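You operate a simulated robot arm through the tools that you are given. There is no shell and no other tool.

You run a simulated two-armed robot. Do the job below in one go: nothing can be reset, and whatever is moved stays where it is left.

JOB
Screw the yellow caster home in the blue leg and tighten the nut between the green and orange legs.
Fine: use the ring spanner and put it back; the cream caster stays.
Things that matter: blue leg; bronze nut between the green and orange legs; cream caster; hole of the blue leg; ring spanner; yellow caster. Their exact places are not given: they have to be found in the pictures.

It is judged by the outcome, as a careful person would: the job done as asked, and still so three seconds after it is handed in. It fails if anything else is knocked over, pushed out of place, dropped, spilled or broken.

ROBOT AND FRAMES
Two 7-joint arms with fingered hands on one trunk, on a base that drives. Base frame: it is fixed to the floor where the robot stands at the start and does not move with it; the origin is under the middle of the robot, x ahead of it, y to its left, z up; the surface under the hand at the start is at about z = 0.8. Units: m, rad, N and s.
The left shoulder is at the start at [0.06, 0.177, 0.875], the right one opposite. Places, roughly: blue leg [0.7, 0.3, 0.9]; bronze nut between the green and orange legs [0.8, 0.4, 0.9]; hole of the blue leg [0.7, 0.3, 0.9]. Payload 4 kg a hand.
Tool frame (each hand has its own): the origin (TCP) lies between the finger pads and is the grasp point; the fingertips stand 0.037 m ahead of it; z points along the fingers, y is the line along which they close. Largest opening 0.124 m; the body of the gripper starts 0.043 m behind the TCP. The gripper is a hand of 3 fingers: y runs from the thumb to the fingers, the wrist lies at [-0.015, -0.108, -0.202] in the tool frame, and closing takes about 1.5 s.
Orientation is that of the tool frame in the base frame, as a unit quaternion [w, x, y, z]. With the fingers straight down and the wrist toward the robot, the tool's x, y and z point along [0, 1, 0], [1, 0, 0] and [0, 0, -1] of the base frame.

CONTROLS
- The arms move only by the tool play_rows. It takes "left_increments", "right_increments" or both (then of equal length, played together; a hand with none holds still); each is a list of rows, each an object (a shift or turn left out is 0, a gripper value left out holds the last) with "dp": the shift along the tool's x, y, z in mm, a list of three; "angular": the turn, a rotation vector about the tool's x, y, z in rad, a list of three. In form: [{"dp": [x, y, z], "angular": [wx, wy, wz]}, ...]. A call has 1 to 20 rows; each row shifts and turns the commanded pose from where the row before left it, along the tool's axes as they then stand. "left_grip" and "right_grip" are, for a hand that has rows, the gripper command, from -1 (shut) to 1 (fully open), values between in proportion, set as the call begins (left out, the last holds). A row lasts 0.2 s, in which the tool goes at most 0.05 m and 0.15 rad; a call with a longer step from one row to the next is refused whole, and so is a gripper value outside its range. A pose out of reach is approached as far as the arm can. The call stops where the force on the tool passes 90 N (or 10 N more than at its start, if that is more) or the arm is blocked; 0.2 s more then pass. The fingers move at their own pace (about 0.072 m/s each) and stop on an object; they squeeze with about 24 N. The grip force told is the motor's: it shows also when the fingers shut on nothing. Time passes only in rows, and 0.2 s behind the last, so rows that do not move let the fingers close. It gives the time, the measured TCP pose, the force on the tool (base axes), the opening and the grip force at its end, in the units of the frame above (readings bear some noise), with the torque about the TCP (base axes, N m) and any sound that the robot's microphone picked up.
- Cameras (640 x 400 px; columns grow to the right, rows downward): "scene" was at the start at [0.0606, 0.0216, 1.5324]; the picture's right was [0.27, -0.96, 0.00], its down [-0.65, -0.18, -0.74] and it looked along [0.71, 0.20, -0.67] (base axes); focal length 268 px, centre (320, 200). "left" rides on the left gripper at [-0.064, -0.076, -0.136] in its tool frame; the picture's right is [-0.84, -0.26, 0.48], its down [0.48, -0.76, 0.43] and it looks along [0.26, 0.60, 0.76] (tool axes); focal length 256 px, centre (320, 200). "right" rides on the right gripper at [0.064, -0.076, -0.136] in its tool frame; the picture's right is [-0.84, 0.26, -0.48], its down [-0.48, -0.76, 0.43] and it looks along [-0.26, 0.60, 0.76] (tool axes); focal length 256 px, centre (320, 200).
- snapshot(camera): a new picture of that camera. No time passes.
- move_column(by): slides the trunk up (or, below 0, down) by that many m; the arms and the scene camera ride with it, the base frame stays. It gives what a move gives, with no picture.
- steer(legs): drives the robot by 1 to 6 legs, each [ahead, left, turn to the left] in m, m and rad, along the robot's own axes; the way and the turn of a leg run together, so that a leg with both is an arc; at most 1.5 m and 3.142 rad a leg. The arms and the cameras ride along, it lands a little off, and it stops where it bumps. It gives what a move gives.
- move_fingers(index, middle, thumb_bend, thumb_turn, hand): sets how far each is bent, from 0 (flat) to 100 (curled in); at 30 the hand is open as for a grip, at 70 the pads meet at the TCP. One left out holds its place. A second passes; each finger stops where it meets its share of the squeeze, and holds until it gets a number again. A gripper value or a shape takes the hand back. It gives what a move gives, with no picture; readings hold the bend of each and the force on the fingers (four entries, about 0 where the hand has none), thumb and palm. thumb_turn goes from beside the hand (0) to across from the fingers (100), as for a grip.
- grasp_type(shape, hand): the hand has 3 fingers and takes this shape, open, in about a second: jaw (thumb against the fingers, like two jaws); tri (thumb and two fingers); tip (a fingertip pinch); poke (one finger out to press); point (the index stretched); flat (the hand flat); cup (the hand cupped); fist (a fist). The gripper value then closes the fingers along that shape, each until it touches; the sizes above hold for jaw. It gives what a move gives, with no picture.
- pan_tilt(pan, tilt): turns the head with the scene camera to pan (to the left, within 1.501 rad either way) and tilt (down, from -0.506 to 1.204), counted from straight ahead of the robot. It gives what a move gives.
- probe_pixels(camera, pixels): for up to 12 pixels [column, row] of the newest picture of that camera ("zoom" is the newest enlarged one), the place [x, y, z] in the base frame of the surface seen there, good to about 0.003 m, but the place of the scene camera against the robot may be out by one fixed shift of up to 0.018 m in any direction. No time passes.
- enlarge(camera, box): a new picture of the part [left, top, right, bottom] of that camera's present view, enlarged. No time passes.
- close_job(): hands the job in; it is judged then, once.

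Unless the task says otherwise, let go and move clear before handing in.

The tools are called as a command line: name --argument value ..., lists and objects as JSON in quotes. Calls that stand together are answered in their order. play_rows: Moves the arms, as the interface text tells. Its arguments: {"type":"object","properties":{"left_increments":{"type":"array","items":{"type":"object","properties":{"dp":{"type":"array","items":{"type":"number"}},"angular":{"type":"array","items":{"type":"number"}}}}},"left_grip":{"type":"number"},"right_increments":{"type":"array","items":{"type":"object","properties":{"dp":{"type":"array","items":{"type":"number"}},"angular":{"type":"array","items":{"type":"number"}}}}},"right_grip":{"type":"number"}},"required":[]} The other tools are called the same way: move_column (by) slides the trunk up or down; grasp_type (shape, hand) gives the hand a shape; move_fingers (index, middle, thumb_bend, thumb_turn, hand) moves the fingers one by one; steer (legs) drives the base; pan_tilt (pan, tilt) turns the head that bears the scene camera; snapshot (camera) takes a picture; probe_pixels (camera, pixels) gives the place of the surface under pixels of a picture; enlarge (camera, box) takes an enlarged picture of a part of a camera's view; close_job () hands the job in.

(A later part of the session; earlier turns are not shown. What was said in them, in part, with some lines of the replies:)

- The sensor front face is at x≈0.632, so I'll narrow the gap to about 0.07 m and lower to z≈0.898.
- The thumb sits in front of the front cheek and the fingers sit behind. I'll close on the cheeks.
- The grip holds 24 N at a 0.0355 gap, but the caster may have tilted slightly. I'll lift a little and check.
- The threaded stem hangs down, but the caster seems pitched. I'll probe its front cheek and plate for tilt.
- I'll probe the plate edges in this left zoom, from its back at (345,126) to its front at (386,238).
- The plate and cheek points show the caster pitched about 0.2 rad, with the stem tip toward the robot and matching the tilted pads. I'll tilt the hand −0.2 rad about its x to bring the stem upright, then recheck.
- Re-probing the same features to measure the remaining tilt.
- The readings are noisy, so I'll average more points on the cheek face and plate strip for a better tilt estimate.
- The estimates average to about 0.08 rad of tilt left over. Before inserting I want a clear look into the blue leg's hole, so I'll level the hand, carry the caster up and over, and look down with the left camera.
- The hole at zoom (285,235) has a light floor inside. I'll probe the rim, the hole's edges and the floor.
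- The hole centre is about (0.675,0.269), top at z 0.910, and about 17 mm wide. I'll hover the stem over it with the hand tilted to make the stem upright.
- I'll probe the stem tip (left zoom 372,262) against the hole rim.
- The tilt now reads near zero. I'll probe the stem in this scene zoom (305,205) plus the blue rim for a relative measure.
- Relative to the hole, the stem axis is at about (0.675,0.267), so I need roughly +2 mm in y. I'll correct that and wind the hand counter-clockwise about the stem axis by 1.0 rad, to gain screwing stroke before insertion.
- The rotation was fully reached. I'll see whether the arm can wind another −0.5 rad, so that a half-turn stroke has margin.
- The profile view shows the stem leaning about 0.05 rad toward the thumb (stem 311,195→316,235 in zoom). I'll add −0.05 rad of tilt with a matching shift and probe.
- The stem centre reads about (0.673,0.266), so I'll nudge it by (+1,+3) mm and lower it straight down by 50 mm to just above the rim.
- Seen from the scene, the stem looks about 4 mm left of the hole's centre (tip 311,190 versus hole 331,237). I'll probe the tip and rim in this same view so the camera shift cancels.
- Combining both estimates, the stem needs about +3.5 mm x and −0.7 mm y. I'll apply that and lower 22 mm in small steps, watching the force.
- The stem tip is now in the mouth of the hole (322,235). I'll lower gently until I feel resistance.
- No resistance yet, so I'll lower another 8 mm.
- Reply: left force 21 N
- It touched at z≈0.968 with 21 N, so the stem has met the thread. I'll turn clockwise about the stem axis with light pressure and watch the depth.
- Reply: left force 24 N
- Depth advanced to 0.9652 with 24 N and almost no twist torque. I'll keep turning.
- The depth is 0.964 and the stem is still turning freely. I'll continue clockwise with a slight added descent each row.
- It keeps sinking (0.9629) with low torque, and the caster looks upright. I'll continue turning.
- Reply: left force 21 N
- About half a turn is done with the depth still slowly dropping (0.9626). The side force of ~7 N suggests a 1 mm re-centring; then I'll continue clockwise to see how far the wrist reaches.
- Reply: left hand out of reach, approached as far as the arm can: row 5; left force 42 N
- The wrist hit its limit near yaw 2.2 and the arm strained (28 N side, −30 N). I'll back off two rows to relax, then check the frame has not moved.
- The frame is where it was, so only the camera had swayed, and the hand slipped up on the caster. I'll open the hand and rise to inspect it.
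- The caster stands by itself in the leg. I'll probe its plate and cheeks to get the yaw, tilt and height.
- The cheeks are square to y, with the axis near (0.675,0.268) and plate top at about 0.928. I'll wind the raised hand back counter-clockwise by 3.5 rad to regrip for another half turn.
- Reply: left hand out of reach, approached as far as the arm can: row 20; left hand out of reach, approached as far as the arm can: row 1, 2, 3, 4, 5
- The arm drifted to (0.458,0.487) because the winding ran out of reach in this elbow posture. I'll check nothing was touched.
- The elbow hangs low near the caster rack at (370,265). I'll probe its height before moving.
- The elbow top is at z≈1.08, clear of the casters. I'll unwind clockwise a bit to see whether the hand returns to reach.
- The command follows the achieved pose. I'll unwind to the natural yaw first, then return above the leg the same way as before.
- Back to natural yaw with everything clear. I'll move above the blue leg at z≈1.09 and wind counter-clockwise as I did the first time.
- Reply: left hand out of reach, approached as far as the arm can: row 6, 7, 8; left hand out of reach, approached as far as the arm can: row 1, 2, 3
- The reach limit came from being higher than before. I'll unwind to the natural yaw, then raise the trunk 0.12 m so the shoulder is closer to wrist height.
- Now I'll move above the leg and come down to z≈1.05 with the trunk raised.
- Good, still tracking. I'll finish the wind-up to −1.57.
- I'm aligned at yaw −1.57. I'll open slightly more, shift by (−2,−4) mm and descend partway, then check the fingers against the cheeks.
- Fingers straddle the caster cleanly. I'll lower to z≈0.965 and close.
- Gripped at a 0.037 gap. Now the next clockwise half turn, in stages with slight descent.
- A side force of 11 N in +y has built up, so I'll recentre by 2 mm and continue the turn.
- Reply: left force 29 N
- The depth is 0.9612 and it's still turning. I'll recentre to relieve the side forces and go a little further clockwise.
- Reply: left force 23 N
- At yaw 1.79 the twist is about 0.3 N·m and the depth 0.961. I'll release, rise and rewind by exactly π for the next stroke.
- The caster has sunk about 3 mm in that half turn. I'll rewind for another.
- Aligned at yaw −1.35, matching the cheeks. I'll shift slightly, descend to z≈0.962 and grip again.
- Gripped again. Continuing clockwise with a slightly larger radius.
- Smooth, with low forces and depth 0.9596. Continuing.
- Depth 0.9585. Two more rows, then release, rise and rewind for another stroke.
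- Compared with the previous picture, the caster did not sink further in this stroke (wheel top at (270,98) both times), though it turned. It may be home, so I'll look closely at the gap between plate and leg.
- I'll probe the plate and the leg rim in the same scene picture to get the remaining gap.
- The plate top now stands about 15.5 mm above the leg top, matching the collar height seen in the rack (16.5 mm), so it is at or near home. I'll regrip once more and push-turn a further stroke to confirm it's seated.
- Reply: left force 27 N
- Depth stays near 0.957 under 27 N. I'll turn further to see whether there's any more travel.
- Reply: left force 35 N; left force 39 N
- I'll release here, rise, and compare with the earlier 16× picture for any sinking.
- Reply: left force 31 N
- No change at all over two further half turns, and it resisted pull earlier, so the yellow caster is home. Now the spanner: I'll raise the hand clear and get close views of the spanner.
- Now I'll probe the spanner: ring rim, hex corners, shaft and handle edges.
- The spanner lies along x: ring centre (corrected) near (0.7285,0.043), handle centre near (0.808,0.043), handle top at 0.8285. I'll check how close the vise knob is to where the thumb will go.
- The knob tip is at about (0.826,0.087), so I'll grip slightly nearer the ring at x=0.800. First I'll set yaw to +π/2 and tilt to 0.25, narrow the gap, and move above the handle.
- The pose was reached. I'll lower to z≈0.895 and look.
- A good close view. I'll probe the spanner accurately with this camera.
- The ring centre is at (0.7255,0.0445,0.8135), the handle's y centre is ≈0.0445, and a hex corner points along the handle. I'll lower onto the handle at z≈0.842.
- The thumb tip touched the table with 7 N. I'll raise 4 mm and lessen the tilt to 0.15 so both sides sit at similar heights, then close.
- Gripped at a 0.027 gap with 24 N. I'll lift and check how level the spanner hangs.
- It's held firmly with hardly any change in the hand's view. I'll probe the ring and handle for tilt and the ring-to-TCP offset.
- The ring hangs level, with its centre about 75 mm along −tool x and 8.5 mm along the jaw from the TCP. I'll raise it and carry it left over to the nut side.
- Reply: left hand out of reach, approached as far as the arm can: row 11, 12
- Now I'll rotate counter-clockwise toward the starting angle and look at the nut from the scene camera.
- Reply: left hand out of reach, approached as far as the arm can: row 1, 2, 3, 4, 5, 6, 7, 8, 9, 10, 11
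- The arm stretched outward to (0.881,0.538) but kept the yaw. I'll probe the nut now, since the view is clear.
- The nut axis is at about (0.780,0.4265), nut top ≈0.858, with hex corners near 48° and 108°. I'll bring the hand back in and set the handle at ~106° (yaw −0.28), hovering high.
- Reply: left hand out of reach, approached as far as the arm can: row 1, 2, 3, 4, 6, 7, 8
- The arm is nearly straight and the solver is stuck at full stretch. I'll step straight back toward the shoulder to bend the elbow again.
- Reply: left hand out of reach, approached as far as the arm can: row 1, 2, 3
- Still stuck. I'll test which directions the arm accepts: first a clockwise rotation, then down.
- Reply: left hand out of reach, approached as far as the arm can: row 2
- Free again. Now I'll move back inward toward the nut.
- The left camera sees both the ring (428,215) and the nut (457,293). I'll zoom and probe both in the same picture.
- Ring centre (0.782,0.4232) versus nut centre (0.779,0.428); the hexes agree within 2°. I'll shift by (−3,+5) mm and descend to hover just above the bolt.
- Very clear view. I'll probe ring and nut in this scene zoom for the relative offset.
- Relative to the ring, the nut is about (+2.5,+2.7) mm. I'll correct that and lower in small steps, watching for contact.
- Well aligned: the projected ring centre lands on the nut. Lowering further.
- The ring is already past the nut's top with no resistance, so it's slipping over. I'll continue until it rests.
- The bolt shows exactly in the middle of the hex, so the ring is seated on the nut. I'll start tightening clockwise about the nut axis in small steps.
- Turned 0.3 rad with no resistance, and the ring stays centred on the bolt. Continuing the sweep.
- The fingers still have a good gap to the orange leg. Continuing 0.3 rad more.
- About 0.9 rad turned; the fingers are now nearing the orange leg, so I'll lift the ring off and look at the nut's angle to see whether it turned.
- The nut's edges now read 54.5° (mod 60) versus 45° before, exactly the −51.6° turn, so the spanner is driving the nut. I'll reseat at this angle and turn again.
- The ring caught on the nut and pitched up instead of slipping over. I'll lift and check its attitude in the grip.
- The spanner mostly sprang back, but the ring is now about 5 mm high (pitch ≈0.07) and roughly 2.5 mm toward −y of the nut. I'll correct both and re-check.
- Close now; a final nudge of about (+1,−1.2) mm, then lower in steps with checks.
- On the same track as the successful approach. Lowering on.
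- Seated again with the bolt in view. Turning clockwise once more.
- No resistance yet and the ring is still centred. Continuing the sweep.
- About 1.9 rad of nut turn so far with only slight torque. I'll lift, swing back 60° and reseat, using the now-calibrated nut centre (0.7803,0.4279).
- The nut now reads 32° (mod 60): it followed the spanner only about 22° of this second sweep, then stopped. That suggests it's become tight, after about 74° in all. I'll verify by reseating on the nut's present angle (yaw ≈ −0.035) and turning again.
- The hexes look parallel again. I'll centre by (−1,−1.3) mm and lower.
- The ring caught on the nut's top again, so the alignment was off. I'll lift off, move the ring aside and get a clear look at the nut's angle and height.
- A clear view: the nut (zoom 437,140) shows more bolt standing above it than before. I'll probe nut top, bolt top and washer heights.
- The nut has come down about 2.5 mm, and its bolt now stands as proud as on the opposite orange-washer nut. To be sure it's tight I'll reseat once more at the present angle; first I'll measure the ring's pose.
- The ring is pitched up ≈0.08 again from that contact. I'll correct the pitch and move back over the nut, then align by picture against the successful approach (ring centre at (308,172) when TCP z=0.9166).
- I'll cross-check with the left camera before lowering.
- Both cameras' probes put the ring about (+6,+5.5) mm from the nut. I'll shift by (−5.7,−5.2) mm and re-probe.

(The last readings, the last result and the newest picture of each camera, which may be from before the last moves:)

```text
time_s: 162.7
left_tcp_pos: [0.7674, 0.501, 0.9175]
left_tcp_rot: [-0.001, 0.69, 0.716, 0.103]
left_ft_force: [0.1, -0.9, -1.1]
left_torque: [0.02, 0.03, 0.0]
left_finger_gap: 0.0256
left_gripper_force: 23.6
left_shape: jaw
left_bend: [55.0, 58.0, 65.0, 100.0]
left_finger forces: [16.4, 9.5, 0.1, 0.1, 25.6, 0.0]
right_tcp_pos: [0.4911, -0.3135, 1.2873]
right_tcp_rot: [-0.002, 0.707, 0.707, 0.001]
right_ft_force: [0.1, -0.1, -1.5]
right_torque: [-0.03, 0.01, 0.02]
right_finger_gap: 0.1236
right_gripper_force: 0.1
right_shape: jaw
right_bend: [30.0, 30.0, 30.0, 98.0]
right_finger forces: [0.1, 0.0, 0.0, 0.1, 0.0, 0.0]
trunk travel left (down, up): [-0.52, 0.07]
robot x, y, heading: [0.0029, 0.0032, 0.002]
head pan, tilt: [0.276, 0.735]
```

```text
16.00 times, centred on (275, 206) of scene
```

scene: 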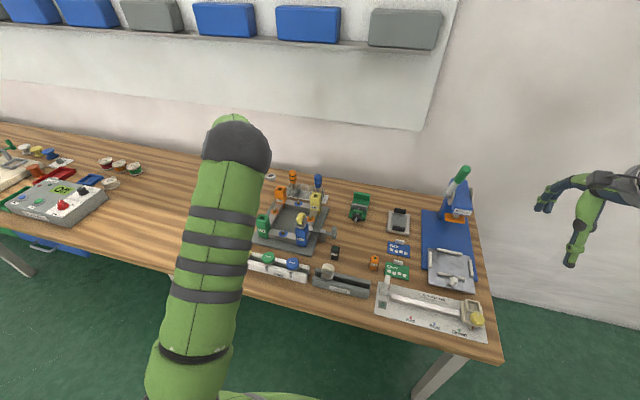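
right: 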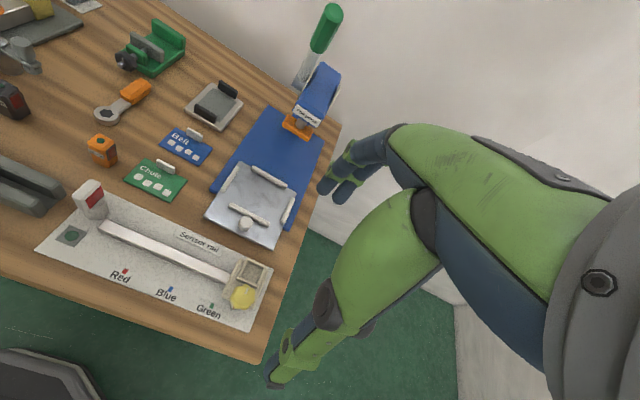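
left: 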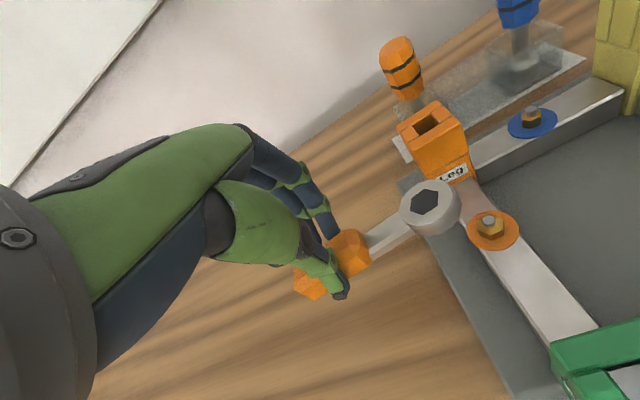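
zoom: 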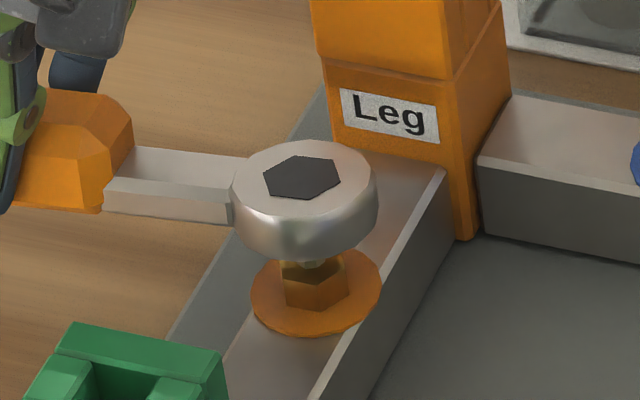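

Now aligned within about 1 mm (ring (302,178) projects onto the washer centre (315,290)). A last small nudge, then lowering.

play_rows --left_increments '[{"dp": [0.8, -0.5, 0.05]}, {"dp": [-1.2, -1.1, 7.8]}, {"dp": [-0.6, -0.56, 3.9]}, {"dp": [0, 0, 0]}]'

play_rows --left_increments '[{"dp": [-0.45, -0.42, 2.94]}, {"dp": [-0.3, -0.28, 1.96]}, {"dp": [0, 0, 0]}]'

enlarge --camera "scene" --box '[265, 195, 285, 217]'

enlarge --camera "left" --box '[390, 175, 490, 265]'

```text
time_s: 163.7
left_tcp_pos: [0.767, 0.5021, 0.9065]
left_tcp_rot: [-0.001, 0.69, 0.716, 0.103]
left_ft_force: [0.2, -0.8, -0.4]
left_torque: [-0.01, 0.02, 0.0]
left_finger_gap: 0.0256
left_gripper_force: 23.7
left_shape: jaw
left_bend: [55.0, 58.0, 65.0, 100.0]
left_finger forces: [16.4, 9.4, 0.0, 0.0, 25.6, 0.0]
right_tcp_pos: [0.4918, -0.3117, 1.2872]
right_tcp_rot: [-0.001, 0.707, 0.707, 0.0]
right_ft_force: [0.0, -0.5, 0.5]
right_torque: [0.03, -0.01, 0.03]
right_finger_gap: 0.1236
right_gripper_force: 0.1
right_shape: jaw
right_bend: [30.0, 30.0, 30.0, 98.0]
right_finger forces: [0.1, 0.1, 0.1, 0.0, 0.0, 0.1]
trunk travel left (down, up): [-0.52, 0.07]
robot x, y, heading: [-0.0019, 0.0003, 0.001]
head pan, tilt: [0.276, 0.735]
```

```text
time_s: 164.5
left_tcp_pos: [0.7667, 0.5027, 0.9018]
left_tcp_rot: [-0.001, 0.69, 0.716, 0.102]
left_ft_force: [0.5, 0.4, -1.0]
left_torque: [-0.01, 0.02, 0.0]
left_finger_gap: 0.0256
left_gripper_force: 24.0
left_shape: jaw
left_bend: [55.0, 58.0, 65.0, 100.0]
left_finger forces: [16.5, 9.4, 0.0, 0.1, 25.5, 0.1]
right_tcp_pos: [0.4923, -0.312, 1.2861]
right_tcp_rot: [-0.001, 0.707, 0.708, 0.001]
right_ft_force: [0.5, 0.1, 0.8]
right_torque: [0.02, 0.02, 0.01]
right_finger_gap: 0.1238
right_gripper_force: 0.1
right_shape: jaw
right_bend: [30.0, 30.0, 30.0, 98.0]
right_finger forces: [0.0, 0.1, 0.0, 0.0, 0.0, 0.0]
trunk travel left (down, up): [-0.52, 0.07]
robot x, y, heading: [-0.0007, 0.0016, 0.001]
head pan, tilt: [0.276, 0.735]
```

```text
16.00 times, centred on (275, 206) of scene
```

zoom: 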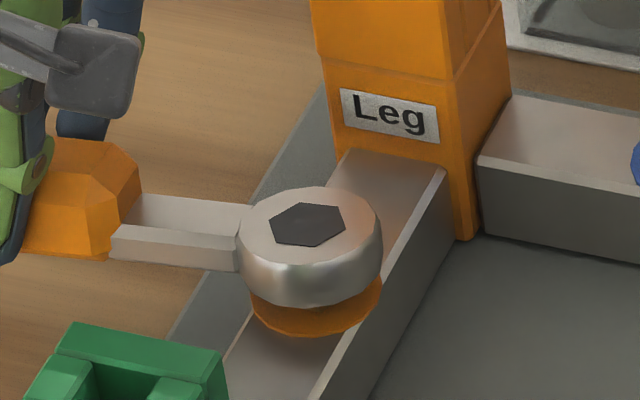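

```text
4.44 times, centred on (440, 220) of left
```

zoom: 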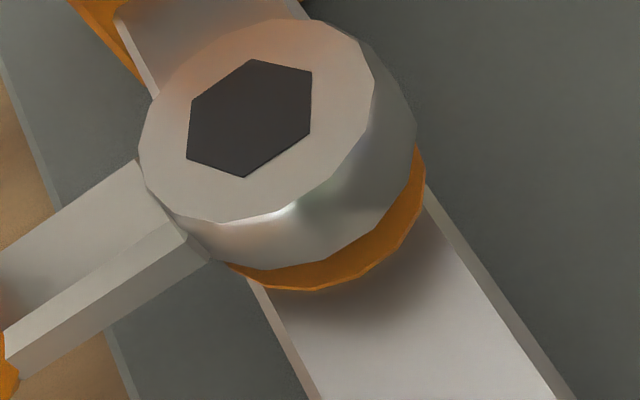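

It's slipping over without force. I'll lower the rest of the way.

play_rows --left_increments '[{"dp": [-0.45, -0.42, 2.94]}, {"dp": [-0.45, -0.42, 2.94]}, {"dp": [-0.3, -0.28, 1.96]}, {"dp": [0, 0, 0]}]'

enlarge --camera "left" --box '[390, 175, 490, 265]'

enlarge --camera "scene" --box '[265, 195, 285, 217]'

```text
time_s: 165.5
left_tcp_pos: [0.767, 0.5027, 0.893]
left_tcp_rot: [-0.001, 0.69, 0.716, 0.102]
left_ft_force: [-0.2, 0.3, 0.2]
left_torque: [-0.02, 0.03, 0.03]
left_finger_gap: 0.0252
left_gripper_force: 24.0
left_shape: jaw
left_bend: [55.0, 58.0, 65.0, 100.0]
left_finger forces: [16.4, 9.4, 0.1, 0.1, 25.6, 0.0]
right_tcp_pos: [0.4917, -0.3138, 1.2871]
right_tcp_rot: [-0.001, 0.707, 0.707, 0.001]
right_ft_force: [-0.3, -0.3, -1.4]
right_torque: [0.02, 0.0, 0.0]
right_finger_gap: 0.1236
right_gripper_force: 0.1
right_shape: jaw
right_bend: [30.0, 30.0, 30.0, 98.0]
right_finger forces: [0.1, 0.0, 0.0, 0.1, 0.0, 0.1]
trunk travel left (down, up): [-0.52, 0.07]
robot x, y, heading: [-0.0016, 0.0018, -0.001]
head pan, tilt: [0.276, 0.735]
```

```text
4.44 times, centred on (440, 220) of left
```

zoom: 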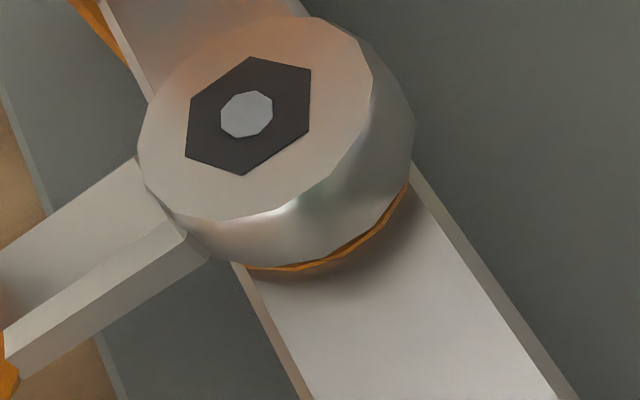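

```text
16.00 times, centred on (275, 206) of scene
```

zoom: 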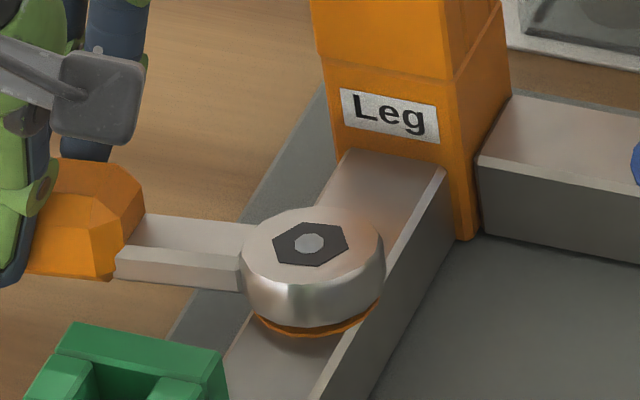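

Seated neatly with the bolt centred. Turning clockwise now, watching the force closely.

play_rows --left_increments '[{"dp": [0.32, 7.46, 1.13], "angular": [-0.0148, -0.014, 0.0979]}, {"dp": [0.32, 7.46, 1.13], "angular": [-0.0148, -0.014, 0.0979]}, {"dp": [0, 0, 0]}]'

play_rows --left_increments '[{"dp": [0.32, 7.46, 1.13], "angular": [-0.0148, -0.014, 0.0979]}, {"dp": [0.32, 7.46, 1.13], "angular": [-0.0148, -0.014, 0.0979]}, {"dp": [0, 0, 0]}]'

enlarge --camera "scene" --box '[265, 195, 285, 217]'

```text
time_s: 166.3
left_tcp_pos: [0.7829, 0.503, 0.894]
left_tcp_rot: [0.01, 0.758, 0.644, 0.103]
left_ft_force: [-0.7, 0.2, -0.1]
left_torque: [-0.03, 0.01, -0.02]
left_finger_gap: 0.0257
left_gripper_force: 23.5
left_shape: jaw
left_bend: [55.0, 58.0, 65.0, 100.0]
left_finger forces: [16.1, 9.4, 0.0, 0.1, 25.6, 0.0]
right_tcp_pos: [0.4923, -0.3137, 1.2872]
right_tcp_rot: [-0.001, 0.707, 0.707, 0.001]
right_ft_force: [-0.7, -0.3, -0.5]
right_torque: [0.0, 0.01, -0.03]
right_finger_gap: 0.1237
right_gripper_force: 0.0
right_shape: jaw
right_bend: [30.0, 30.0, 30.0, 98.0]
right_finger forces: [0.0, 0.0, 0.0, 0.0, 0.0, 0.1]
trunk travel left (down, up): [-0.52, 0.07]
robot x, y, heading: [-0.0011, 0.0004, -0.0]
head pan, tilt: [0.276, 0.735]
```

```text
time_s: 167.1
left_tcp_pos: [0.7966, 0.5001, 0.8938]
left_tcp_rot: [0.019, 0.819, 0.564, 0.102]
left_ft_force: [0.8, -0.1, -0.8]
left_torque: [0.0, 0.01, 0.03]
left_finger_gap: 0.0257
left_gripper_force: 23.9
left_shape: jaw
left_bend: [55.0, 58.0, 65.0, 100.0]
left_finger forces: [16.0, 9.6, 0.0, 0.1, 25.3, 0.1]
right_tcp_pos: [0.4906, -0.3119, 1.2882]
right_tcp_rot: [-0.001, 0.707, 0.707, 0.0]
right_ft_force: [-0.5, -0.2, -0.1]
right_torque: [0.0, 0.02, 0.0]
right_finger_gap: 0.1235
right_gripper_force: 0.0
right_shape: jaw
right_bend: [30.0, 30.0, 30.0, 98.0]
right_finger forces: [0.0, 0.0, 0.0, 0.0, 0.1, 0.1]
trunk travel left (down, up): [-0.52, 0.07]
robot x, y, heading: [-0.0018, -0.0024, 0.002]
head pan, tilt: [0.276, 0.735]
```

```text
16.00 times, centred on (275, 206) of scene
```

zoom: 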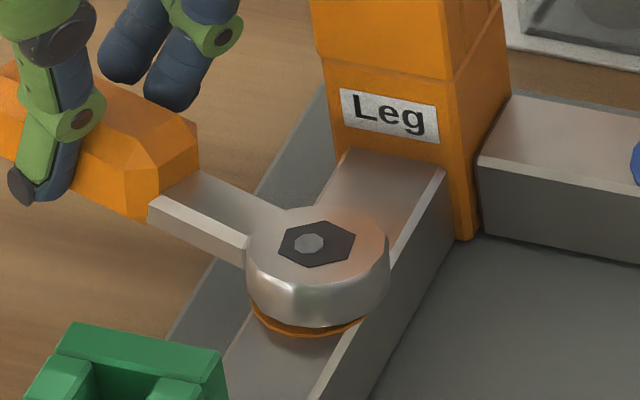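

No force so far; the bolt is now ~2.5 mm off the hex's centre, so I'll recentre while finishing the sweep.

play_rows --left_increments '[{"dp": [2.3, -0.9, 0.2]}, {"dp": [0.32, 7.46, 1.13], "angular": [-0.0148, -0.014, 0.0979]}, {"dp": [0.32, 7.46, 1.13], "angular": [-0.0148, -0.014, 0.0979]}, {"dp": [0, 0, 0]}]'

enlarge --camera "scene" --box '[265, 195, 285, 217]'

enlarge --camera "left" --box '[370, 165, 490, 290]'

```text
time_s: 168.1
left_tcp_pos: [0.81, 0.4973, 0.894]
left_tcp_rot: [0.029, 0.871, 0.479, 0.1]
left_ft_force: [-0.6, 0.7, -1.1]
left_torque: [0.01, 0.03, 0.0]
left_finger_gap: 0.0257
left_gripper_force: 24.8
left_shape: jaw
left_bend: [55.0, 58.0, 65.0, 100.0]
left_finger forces: [16.0, 9.4, 0.0, 0.0, 25.3, 0.0]
right_tcp_pos: [0.4918, -0.3119, 1.2877]
right_tcp_rot: [-0.001, 0.707, 0.707, 0.001]
right_ft_force: [-1.0, -0.3, -0.4]
right_torque: [0.02, -0.03, 0.01]
right_finger_gap: 0.1236
right_gripper_force: 0.1
right_shape: jaw
right_bend: [30.0, 30.0, 30.0, 98.0]
right_finger forces: [0.0, 0.1, 0.0, 0.0, 0.0, 0.0]
trunk travel left (down, up): [-0.52, 0.07]
robot x, y, heading: [0.0003, -0.0032, 0.002]
head pan, tilt: [0.276, 0.735]
```

```text
16.00 times, centred on (275, 206) of scene
```

zoom: 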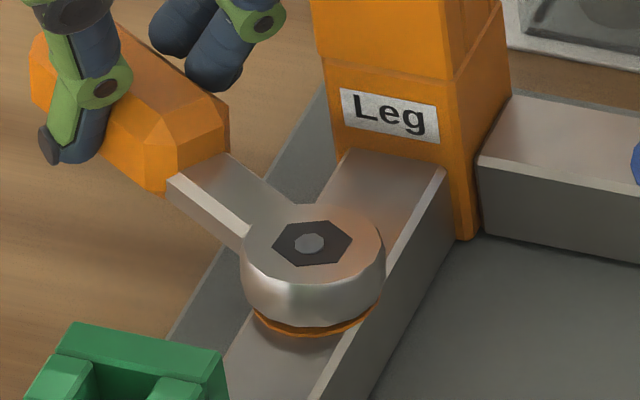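

```text
3.20 times, centred on (430, 228) of left
```

zoom: 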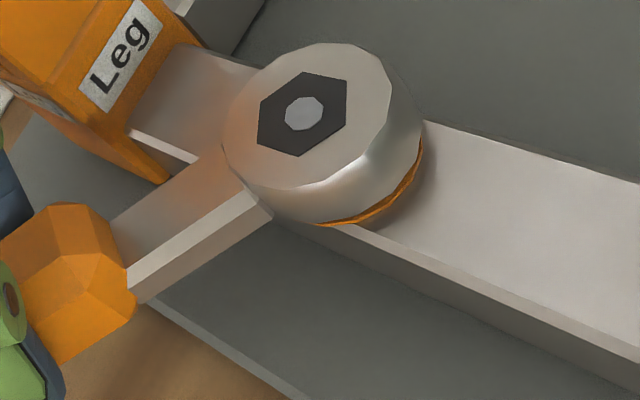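

I'll lift off straight up and move the ring aside to read the nut angle.

play_rows --left_increments '[{"dp": [1.5, 1.4, -9.8]}, {"dp": [1.5, 1.4, -9.8]}, {"dp": [3, 2.8, -19.6]}, {"dp": [1.5, 1.4, -9.8]}, {"dp": [20, -20, 0]}, {"dp": [0, -20, 0]}, {"dp": [0, 0, 0]}]'

enlarge --camera "scene" --box '[265, 195, 285, 217]'

snapshot --camera "left"

```text
time_s: 169.7
left_tcp_pos: [0.7884, 0.5355, 0.9402]
left_tcp_rot: [0.03, 0.871, 0.481, 0.101]
left_ft_force: [0.1, 0.0, -1.6]
left_torque: [0.04, -0.01, -0.04]
left_finger_gap: 0.0256
left_gripper_force: 24.3
left_shape: jaw
left_bend: [55.0, 58.0, 65.0, 100.0]
left_finger forces: [15.9, 9.4, 0.0, 0.0, 25.3, 0.0]
right_tcp_pos: [0.4921, -0.3129, 1.2874]
right_tcp_rot: [0.0, 0.707, 0.707, 0.0]
right_ft_force: [-0.8, 0.4, 0.2]
right_torque: [-0.02, 0.0, 0.01]
right_finger_gap: 0.1239
right_gripper_force: 0.0
right_shape: jaw
right_bend: [30.0, 30.0, 30.0, 98.0]
right_finger forces: [0.1, 0.0, 0.0, 0.1, 0.0, 0.1]
trunk travel left (down, up): [-0.52, 0.07]
robot x, y, heading: [-0.0023, 0.0014, -0.001]
head pan, tilt: [0.276, 0.735]
```

```text
16.00 times, centred on (275, 206) of scene
```

zoom: 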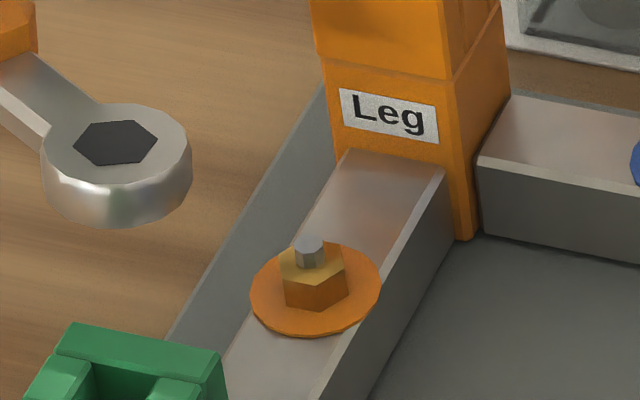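

```text
taken
```

left: 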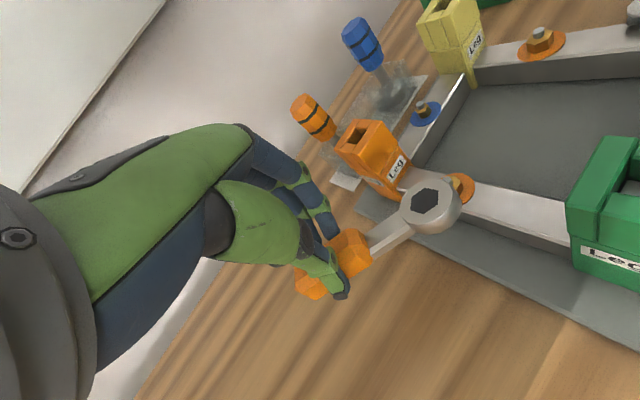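

The nut's edges still read about 28–31°: it did not turn in this well-seated sweep, so it is tight (and it has come down onto its washer). Now I'll carry the spanner back: up, right, then rotate to its original heading.

play_rows --left_increments '[{"dp": [5.9, 5.6, -39.2]}, {"dp": [5.9, 5.6, -39.2]}, {"dp": [5.9, 5.6, -39.2]}, {"dp": [-31.6, 15.3, -2.6]}, {"dp": [-31.6, 15.3, -2.6]}, {"dp": [-31.6, 15.3, -2.6]}, {"dp": [-31.6, 15.3, -2.6]}, {"dp": [-31.6, 15.3, -2.6]}, {"dp": [-31.6, 15.3, -2.6]}, {"dp": [-31.6, 15.3, -2.6]}, {"dp": [-31.6, 15.3, -2.6]}, {"dp": [0, 0, 0]}]'

enlarge --camera "scene" --box '[255, 190, 315, 235]'

```text
time_s: 172.3
left_tcp_pos: [0.7543, 0.2575, 1.0626]
left_tcp_rot: [0.03, 0.87, 0.481, 0.1]
left_ft_force: [-0.1, 0.6, -0.4]
left_torque: [0.03, 0.0, 0.0]
left_finger_gap: 0.0255
left_gripper_force: 24.0
left_shape: jaw
left_bend: [55.0, 58.0, 65.0, 100.0]
left_finger forces: [15.5, 9.3, 0.0, 0.0, 24.6, 0.0]
right_tcp_pos: [0.4926, -0.3115, 1.2874]
right_tcp_rot: [-0.001, 0.707, 0.708, 0.0]
right_ft_force: [0.2, 0.3, 0.0]
right_torque: [0.01, 0.01, -0.01]
right_finger_gap: 0.1237
right_gripper_force: 0.0
right_shape: jaw
right_bend: [30.0, 30.0, 30.0, 98.0]
right_finger forces: [0.0, 0.0, 0.0, 0.0, 0.0, 0.0]
trunk travel left (down, up): [-0.52, 0.07]
robot x, y, heading: [0.001, -0.0011, 0.002]
head pan, tilt: [0.276, 0.735]
```

```text
8.89 times, centred on (285, 212) of scene
```

zoom: 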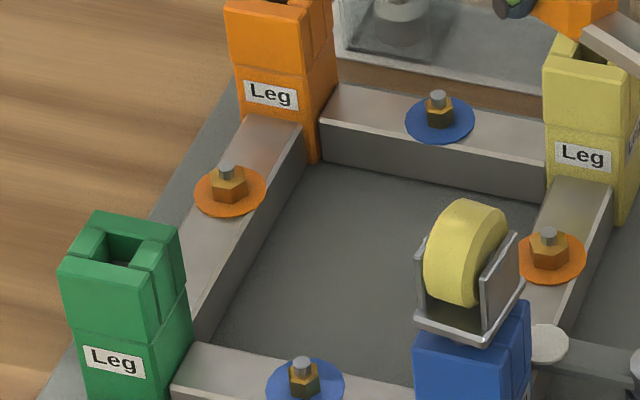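

Clear view of all nuts. I'll zoom on the tightened nut and on the opposite one for comparison.

enlarge --camera "scene" --box '[270, 203, 288, 216]'

enlarge --camera "scene" --box '[304, 210, 322, 224]'

enlarge --camera "scene" --box '[280, 225, 298, 238]'

```text
16.00 times, centred on (279, 210) of scene
```

zoom: 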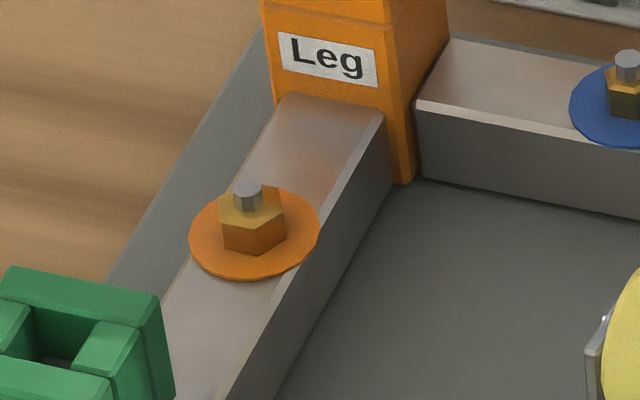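

```text
16.00 times, centred on (313, 217) of scene
```

zoom: 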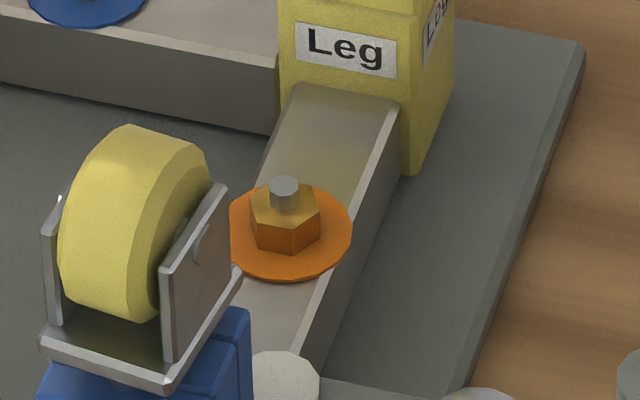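

```text
16.00 times, centred on (289, 232) of scene
```

zoom: 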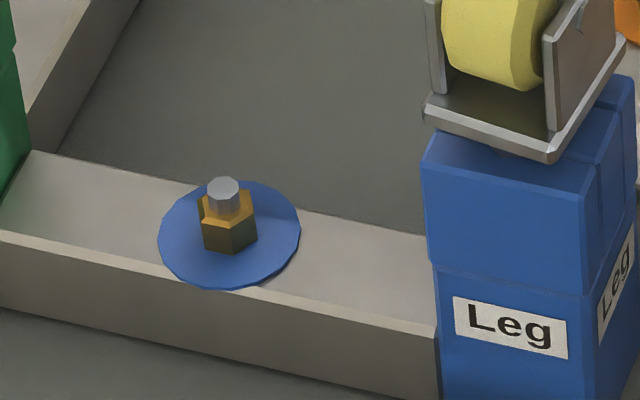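

Everything on the frame looks right. I'll rotate the spanner back to its original heading, above clear space.

play_rows --left_increments '[{"angular": [-0.0214, -0.0202, 0.1413]}, {"angular": [-0.0214, -0.0202, 0.1413]}, {"angular": [-0.0214, -0.0202, 0.1413]}, {"angular": [-0.0214, -0.0202, 0.1413]}, {"angular": [-0.0214, -0.0202, 0.1413]}, {"angular": [-0.0214, -0.0202, 0.1413]}, {"angular": [-0.0214, -0.0202, 0.1413]}, {"dp": [0, 0, 0]}]'

```text
time_s: 174.1
left_tcp_pos: [0.7537, 0.2568, 1.0628]
left_tcp_rot: [0.073, 0.994, -0.003, 0.078]
left_ft_force: [0.3, -0.2, -0.5]
left_torque: [0.0, -0.01, -0.02]
left_finger_gap: 0.0255
left_gripper_force: 24.0
left_shape: jaw
left_bend: [55.0, 58.0, 65.0, 100.0]
left_finger forces: [15.5, 9.1, 0.0, 0.0, 24.3, 0.0]
right_tcp_pos: [0.4916, -0.311, 1.2882]
right_tcp_rot: [-0.001, 0.707, 0.707, 0.0]
right_ft_force: [-0.1, -1.5, -0.4]
right_torque: [-0.02, -0.01, -0.01]
right_finger_gap: 0.1235
right_gripper_force: 0.0
right_shape: jaw
right_bend: [30.0, 30.0, 30.0, 98.0]
right_finger forces: [0.0, 0.0, 0.1, 0.0, 0.0, 0.0]
trunk travel left (down, up): [-0.52, 0.07]
robot x, y, heading: [0.0042, -0.0031, 0.001]
head pan, tilt: [0.276, 0.735]
```

Yaw is back at +π/2. Moving over the spanner's original place and partway down.

play_rows --left_increments '[{"dp": [6.9, 33.5, 5.9]}, {"dp": [6.9, 33.5, 5.9]}, {"dp": [6.9, 33.5, 5.9]}, {"dp": [6.9, 33.5, 5.9]}, {"dp": [6.9, 33.5, 5.9]}, {"dp": [6.9, 33.5, 5.9]}, {"dp": [-5.9, -5.6, 39.2]}, {"dp": [-5.9, -5.6, 39.2]}, {"dp": [-5.9, -5.6, 39.2]}, {"dp": [0, 0, 0]}, {"dp": [0, 0, 0]}]'

snapshot --camera "left"

enlarge --camera "left" --box '[350, 165, 480, 290]'

probe_pixels --camera "zoom" --pixels '[[350, 120], [320, 125], [380, 115], [345, 95], [350, 145], [290, 140], [400, 100], [360, 75], [340, 165], [230, 190], [190, 205], [260, 175]]'

```text
time_s: 176.5
left_tcp_pos: [0.7982, 0.054, 0.9431]
left_tcp_rot: [0.074, 0.994, -0.002, 0.078]
left_ft_force: [0.1, 0.4, -0.5]
left_torque: [0.01, 0.0, -0.05]
left_finger_gap: 0.0255
left_gripper_force: 23.9
left_shape: jaw
left_bend: [55.0, 58.0, 65.0, 100.0]
left_finger forces: [15.6, 9.2, 0.0, 0.0, 24.4, 0.0]
right_tcp_pos: [0.4921, -0.3124, 1.2862]
right_tcp_rot: [-0.001, 0.707, 0.707, 0.0]
right_ft_force: [-0.1, 0.7, 0.5]
right_torque: [-0.03, 0.0, 0.03]
right_finger_gap: 0.1238
right_gripper_force: 0.1
right_shape: jaw
right_bend: [30.0, 30.0, 30.0, 98.0]
right_finger forces: [0.1, 0.1, 0.0, 0.0, 0.0, 0.0]
trunk travel left (down, up): [-0.52, 0.07]
robot x, y, heading: [0.0016, 0.0003, -0.001]
head pan, tilt: [0.276, 0.735]
```

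```text
taken
```

left: 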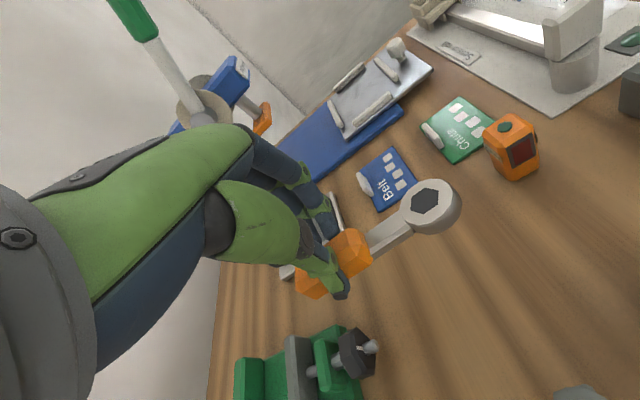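

```text
3.20 times, centred on (415, 228) of left
```

zoom: 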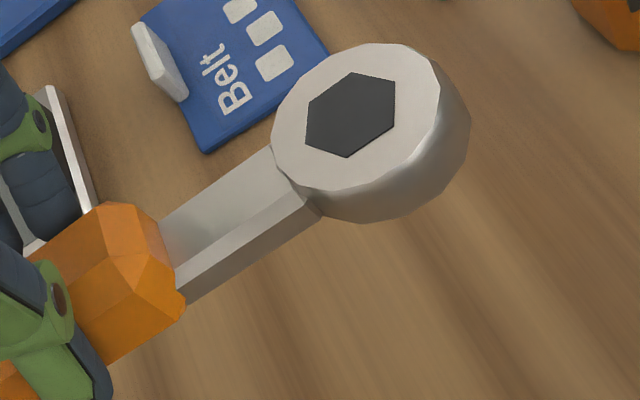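

```text
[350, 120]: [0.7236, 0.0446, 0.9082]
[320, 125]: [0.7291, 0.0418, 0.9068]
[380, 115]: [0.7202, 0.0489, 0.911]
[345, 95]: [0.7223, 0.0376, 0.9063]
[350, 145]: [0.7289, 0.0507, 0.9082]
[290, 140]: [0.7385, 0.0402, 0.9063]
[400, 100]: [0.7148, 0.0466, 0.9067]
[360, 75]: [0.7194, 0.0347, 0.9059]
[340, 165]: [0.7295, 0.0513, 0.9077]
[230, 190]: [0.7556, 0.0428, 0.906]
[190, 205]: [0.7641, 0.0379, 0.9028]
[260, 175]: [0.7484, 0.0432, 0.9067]
```

The ring centre is at (0.7236,0.044), so I need +2 mm in x. I'll correct and lower to just above the table.

play_rows --left_increments '[{"dp": [2, -0.5, 0.2]}, {"dp": [-4.4, -4.2, 29.4]}, {"dp": [-4.4, -4.2, 29.4]}, {"dp": [-2.2, -2.1, 14.7]}, {"dp": [-0.9, -0.84, 5.9]}, {"dp": [0, 0, 0]}]'

enlarge --camera "scene" --box '[340, 210, 390, 260]'

enlarge --camera "left" --box '[300, 165, 480, 320]'

```text
time_s: 177.9
left_tcp_pos: [0.8003, 0.0521, 0.8617]
left_tcp_rot: [0.073, 0.994, -0.002, 0.077]
left_ft_force: [-1.2, 0.0, -1.5]
left_torque: [0.03, 0.0, 0.0]
left_finger_gap: 0.0255
left_gripper_force: 23.4
left_shape: jaw
left_bend: [55.0, 58.0, 65.0, 100.0]
left_finger forces: [15.6, 9.1, 0.0, 0.0, 24.4, 0.1]
right_tcp_pos: [0.4916, -0.3124, 1.2873]
right_tcp_rot: [0.0, 0.707, 0.707, 0.001]
right_ft_force: [0.5, 0.0, -0.5]
right_torque: [0.03, 0.05, -0.03]
right_finger_gap: 0.1239
right_gripper_force: 0.0
right_shape: jaw
right_bend: [30.0, 30.0, 30.0, 98.0]
right_finger forces: [0.0, 0.0, 0.0, 0.1, 0.1, 0.0]
trunk travel left (down, up): [-0.52, 0.07]
robot x, y, heading: [-0.0001, -0.0055, 0.001]
head pan, tilt: [0.276, 0.735]
```

```text
8.00 times, centred on (365, 235) of scene
```

zoom: 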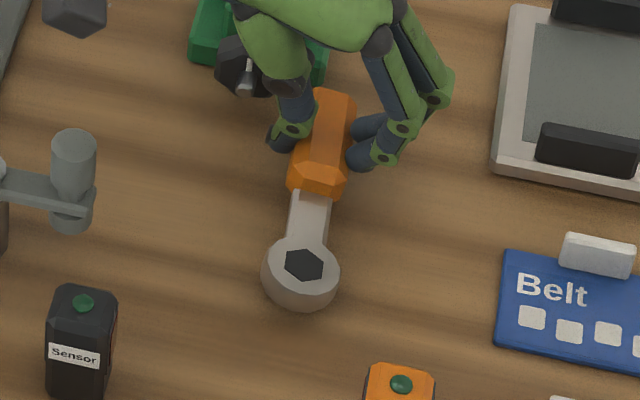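

```text
2.58 times, centred on (390, 242) of left
```

zoom: 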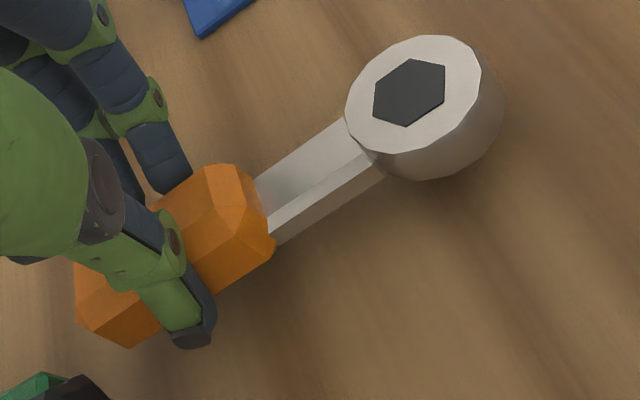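

Compared with the original picture, the ring needs to sit about 3.5 mm further left (+y). I'll shift, lower to contact gently and compare.

play_rows --left_increments '[{"dp": [0, -3.3, -0.45]}, {"dp": [-0.9, -0.84, 5.9]}, {"dp": [-0.45, -0.42, 2.9]}, {"dp": [0, 0, 0]}]'

enlarge --camera "scene" --box '[340, 205, 390, 255]'

enlarge --camera "left" --box '[380, 165, 480, 245]'

probe_pixels --camera "zoom" --pixels '[[290, 170], [250, 180], [330, 160], [290, 130], [290, 210], [200, 200], [370, 140], [310, 90], [280, 250], [260, 130], [320, 205], [340, 125]]'

```text
time_s: 178.9
left_tcp_pos: [0.8004, 0.0548, 0.854]
left_tcp_rot: [0.074, 0.994, -0.002, 0.078]
left_ft_force: [-0.1, 0.9, -0.6]
left_torque: [-0.02, -0.03, -0.01]
left_finger_gap: 0.0257
left_gripper_force: 24.3
left_shape: jaw
left_bend: [55.0, 58.0, 65.0, 100.0]
left_finger forces: [15.5, 9.3, 0.0, 0.0, 24.7, 0.1]
right_tcp_pos: [0.4912, -0.3138, 1.2866]
right_tcp_rot: [-0.001, 0.707, 0.707, 0.001]
right_ft_force: [0.1, 0.7, -0.7]
right_torque: [-0.02, 0.0, 0.04]
right_finger_gap: 0.1239
right_gripper_force: 0.1
right_shape: jaw
right_bend: [30.0, 30.0, 30.0, 98.0]
right_finger forces: [0.0, 0.1, 0.0, 0.0, 0.1, 0.1]
trunk travel left (down, up): [-0.52, 0.07]
robot x, y, heading: [-0.0027, 0.0005, -0.002]
head pan, tilt: [0.276, 0.735]
```

```text
8.00 times, centred on (365, 230) of scene
```

zoom: 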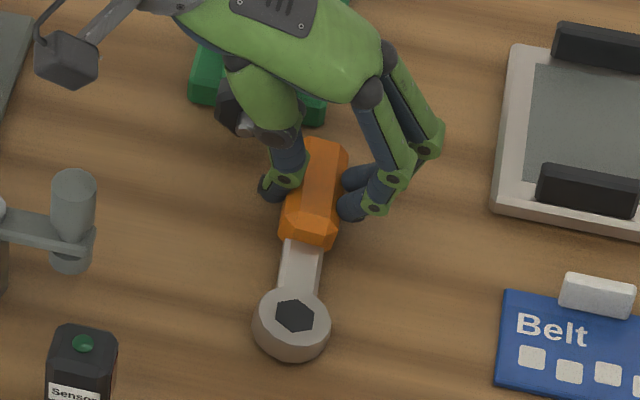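

```text
5.00 times, centred on (430, 205) of left
```

zoom: 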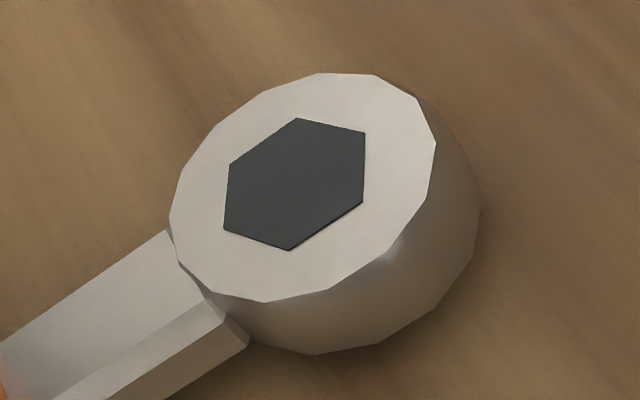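

```text
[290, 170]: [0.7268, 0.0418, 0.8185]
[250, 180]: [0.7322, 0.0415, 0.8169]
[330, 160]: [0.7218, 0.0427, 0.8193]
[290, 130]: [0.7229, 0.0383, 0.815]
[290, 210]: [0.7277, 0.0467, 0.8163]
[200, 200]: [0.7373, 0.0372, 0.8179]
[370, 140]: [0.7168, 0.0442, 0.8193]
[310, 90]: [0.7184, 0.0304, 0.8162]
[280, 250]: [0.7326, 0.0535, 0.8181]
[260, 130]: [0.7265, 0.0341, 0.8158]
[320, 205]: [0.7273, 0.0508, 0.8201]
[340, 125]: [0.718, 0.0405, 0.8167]
```

The ring now projects onto its original spot. Lowering the last ~4.5 mm until it rests.

play_rows --left_increments '[{"dp": [-0.3, -0.28, 1.96]}, {"dp": [-0.22, -0.2, 1.4]}, {"dp": [0, 0, 0]}]'

play_rows --left_increments '[{"dp": [-0.15, -0.14, 1]}, {"dp": [0, 0, 0]}]'

enlarge --camera "scene" --box '[340, 205, 390, 255]'

```text
time_s: 179.7
left_tcp_pos: [0.8002, 0.0555, 0.8518]
left_tcp_rot: [0.075, 0.994, -0.001, 0.079]
left_ft_force: [-0.5, 3.1, 13.3]
left_torque: [-0.12, -0.06, 0.04]
left_finger_gap: 0.0259
left_gripper_force: 23.8
left_shape: jaw
left_bend: [56.0, 58.0, 65.0, 100.0]
left_finger forces: [15.0, 9.7, 0.0, 0.0, 29.1, 0.1]
right_tcp_pos: [0.4918, -0.3125, 1.2875]
right_tcp_rot: [0.0, 0.708, 0.706, 0.002]
right_ft_force: [0.3, -0.3, -0.4]
right_torque: [0.01, 0.0, -0.03]
right_finger_gap: 0.1238
right_gripper_force: 0.0
right_shape: jaw
right_bend: [30.0, 30.0, 30.0, 98.0]
right_finger forces: [0.1, 0.0, 0.1, 0.0, 0.0, 0.0]
trunk travel left (down, up): [-0.52, 0.07]
robot x, y, heading: [0.0038, -0.0001, 0.003]
head pan, tilt: [0.276, 0.735]
```

```text
time_s: 180.3
left_tcp_pos: [0.7992, 0.0557, 0.8521]
left_tcp_rot: [0.074, 0.994, -0.002, 0.078]
left_ft_force: [-0.5, 4.4, 21.4]
left_torque: [-0.25, -0.07, -0.01]
left_finger_gap: 0.0261
left_gripper_force: 24.1
left_shape: jaw
left_bend: [55.0, 58.0, 65.0, 100.0]
left_finger forces: [15.6, 10.1, 0.0, 0.0, 31.9, 0.0]
right_tcp_pos: [0.4906, -0.3107, 1.2872]
right_tcp_rot: [0.0, 0.707, 0.707, 0.001]
right_ft_force: [0.2, 0.1, -0.2]
right_torque: [0.02, 0.0, 0.01]
right_finger_gap: 0.1236
right_gripper_force: 0.1
right_shape: jaw
right_bend: [30.0, 30.0, 30.0, 98.0]
right_finger forces: [0.1, 0.0, 0.0, 0.0, 0.0, 0.0]
trunk travel left (down, up): [-0.52, 0.07]
robot x, y, heading: [-0.0005, -0.0, -0.002]
head pan, tilt: [0.276, 0.735]
```

```text
8.00 times, centred on (365, 230) of scene
```

zoom: 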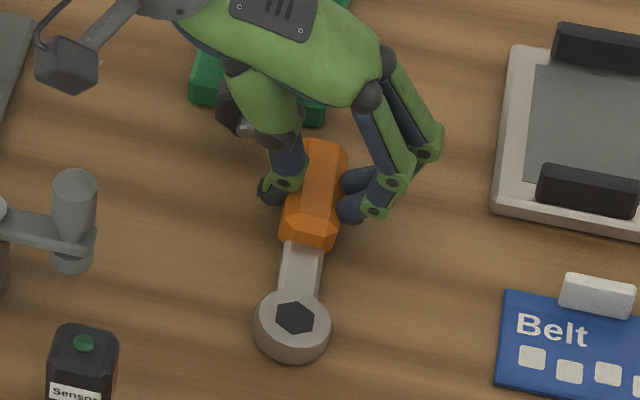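

It has touched down (21 N). I'll ease up 1.5 mm, open the hand and rise.

play_rows --left_increments '[{"dp": [0.2, 0.2, -1.5]}, {"dp": [0, 0, 0]}]'

play_rows --left_grip 0.0 --left_increments '[{"dp": [0, 0, 0]}, {"dp": [0, 0, 0]}, {"dp": [0, 0, 0]}, {"dp": [0, 0, 0]}, {"dp": [0, 0, 0]}, {"dp": [1.5, 1.4, -9.8]}, {"dp": [3, 2.8, -19.6]}, {"dp": [5.9, 5.6, -39.2]}, {"dp": [5.9, 5.6, -39.2]}, {"dp": [0, 0, 0]}]'

enlarge --camera "scene" --box '[340, 215, 380, 255]'

snapshot --camera "left"

```text
time_s: 180.9
left_tcp_pos: [0.8, 0.0553, 0.8516]
left_tcp_rot: [0.074, 0.994, -0.002, 0.079]
left_ft_force: [1.5, 3.6, 17.7]
left_torque: [-0.23, -0.1, 0.06]
left_finger_gap: 0.0261
left_gripper_force: 24.0
left_shape: jaw
left_bend: [56.0, 58.0, 65.0, 100.0]
left_finger forces: [15.6, 10.1, 0.0, 0.0, 32.0, 0.1]
right_tcp_pos: [0.491, -0.3124, 1.2872]
right_tcp_rot: [0.0, 0.707, 0.707, 0.001]
right_ft_force: [-0.9, -0.6, -0.1]
right_torque: [0.0, 0.04, 0.01]
right_finger_gap: 0.1235
right_gripper_force: 0.1
right_shape: jaw
right_bend: [30.0, 30.0, 30.0, 98.0]
right_finger forces: [0.1, 0.0, 0.0, 0.0, 0.0, 0.1]
trunk travel left (down, up): [-0.52, 0.07]
robot x, y, heading: [0.0027, 0.001, -0.002]
head pan, tilt: [0.276, 0.735]
```

```text
time_s: 183.1
left_tcp_pos: [0.7998, 0.0557, 0.9599]
left_tcp_rot: [0.074, 0.994, -0.003, 0.077]
left_ft_force: [-0.1, 0.4, -0.4]
left_torque: [-0.04, -0.02, 0.03]
left_finger_gap: 0.0616
left_gripper_force: 0.1
left_shape: jaw
left_bend: [42.0, 46.0, 56.0, 100.0]
left_finger forces: [0.0, 0.1, 0.0, 0.0, 0.0, 0.0]
right_tcp_pos: [0.4913, -0.3121, 1.287]
right_tcp_rot: [-0.001, 0.707, 0.707, 0.0]
right_ft_force: [0.1, -0.9, 1.2]
right_torque: [0.01, -0.01, -0.01]
right_finger_gap: 0.1239
right_gripper_force: 0.1
right_shape: jaw
right_bend: [30.0, 30.0, 30.0, 98.0]
right_finger forces: [0.0, 0.1, 0.0, 0.0, 0.0, 0.0]
trunk travel left (down, up): [-0.52, 0.07]
robot x, y, heading: [0.0018, 0.0008, -0.001]
head pan, tilt: [0.276, 0.735]
```

```text
10.00 times, centred on (360, 235) of scene
```

zoom: 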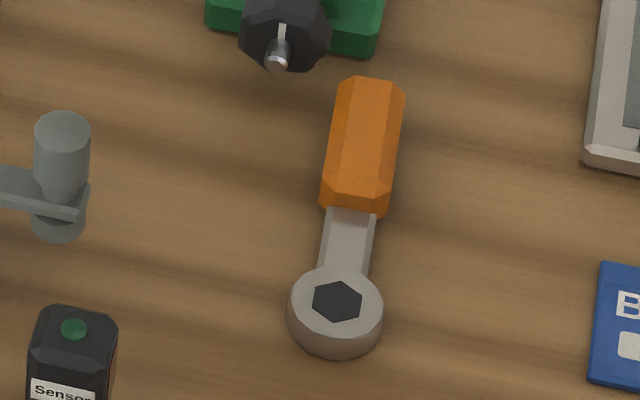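

```text
taken
```

left: 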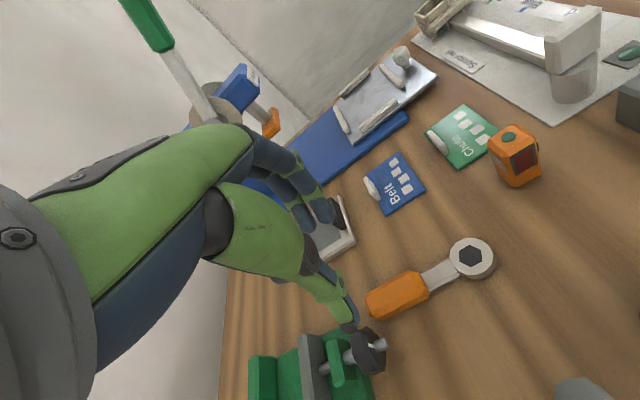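

The spanner lies within 1–3 mm of where it was (ring (337,302) versus (340,305) originally). I'll raise the hand clear and inspect the whole scene.

play_rows --left_increments '[{"dp": [5.9, 5.6, -39.2]}, {"dp": [5.9, 5.6, -39.2]}, {"dp": [5.9, 5.6, -39.2]}, {"dp": [5.9, 5.6, -39.2]}, {"dp": [-40, 0, -6]}, {"dp": [-40, 0, -6]}, {"dp": [-40, 0, -6]}, {"dp": [-40, 0, -6]}, {"dp": [0, 0, 0]}]'

snapshot --camera "scene"

enlarge --camera "scene" --box '[230, 170, 410, 290]'

```text
time_s: 185.1
left_tcp_pos: [0.6368, 0.0598, 1.1183]
left_tcp_rot: [0.074, 0.994, -0.002, 0.077]
left_ft_force: [0.2, 0.7, -0.3]
left_torque: [-0.01, 0.01, -0.02]
left_finger_gap: 0.0618
left_gripper_force: 0.0
left_shape: jaw
left_bend: [42.0, 46.0, 56.0, 100.0]
left_finger forces: [0.1, 0.0, 0.0, 0.0, 0.0, 0.0]
right_tcp_pos: [0.4924, -0.3122, 1.2867]
right_tcp_rot: [0.0, 0.707, 0.707, 0.001]
right_ft_force: [-0.4, 0.5, -0.2]
right_torque: [0.0, 0.0, -0.02]
right_finger_gap: 0.1236
right_gripper_force: 0.1
right_shape: jaw
right_bend: [30.0, 30.0, 30.0, 98.0]
right_finger forces: [0.0, 0.0, 0.0, 0.0, 0.0, 0.0]
trunk travel left (down, up): [-0.52, 0.07]
robot x, y, heading: [0.0008, -0.0028, -0.001]
head pan, tilt: [0.276, 0.735]
```

```text
taken
```

scene: 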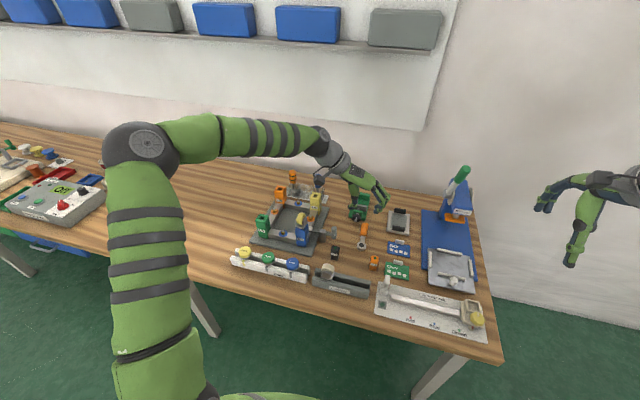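

```text
3.33 times, centred on (320, 230) of scene
```

zoom: 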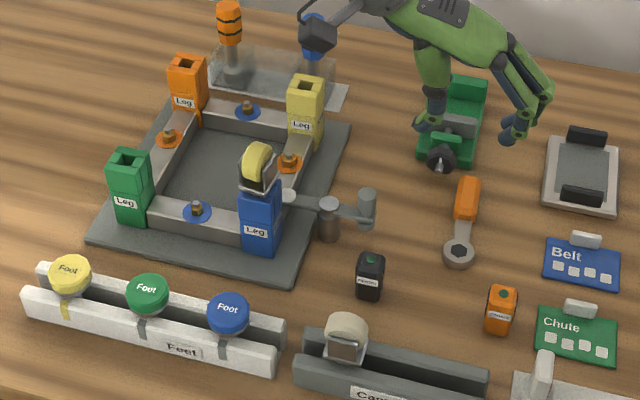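

The scene is in order: the yellow caster stands upright in the blue leg, the cream caster is in its rack, the spanner is back in place, and nothing else was disturbed. The nut has been turned down until it stopped following the spanner, and both hands are empty and clear, so I'm handing the job in.

close_job

```text
The job is handed in.
```

I screwed the yellow caster into the blue leg and tightened the nut between the green and orange legs. The job is handed in, but I judged both "home" and "tight" from movement and pictures. I never felt a clear stop in the readings.

- **Yellow caster:** It sank as it turned for about one full turn. Two more half turns, one of them with extra downward push, brought no further sinking. It stands upright with its collar at the leg top.
- **Bronze nut:** I turned it with the ring spanner in three sweeps. The nut followed the first sweep fully and the second for about 23°, then stopped. It did not move in the third, although the ring was well seated. It came down roughly 2 mm, about 74° of turning in all. The spanner met almost no resistance throughout.
- **Ring spanner:** It is back where it was, within about 1–3 mm, with the same heading.
- **Cream caster and the rest:** The cream caster was not touched. Nothing else looked moved or knocked over in the last pictures.

Along the way the left arm overreached a few times. Once it slipped on the caster, and the spanner ring twice caught on top of the nut before seating. I saw no damage from any of these. Both hands are empty and clear.
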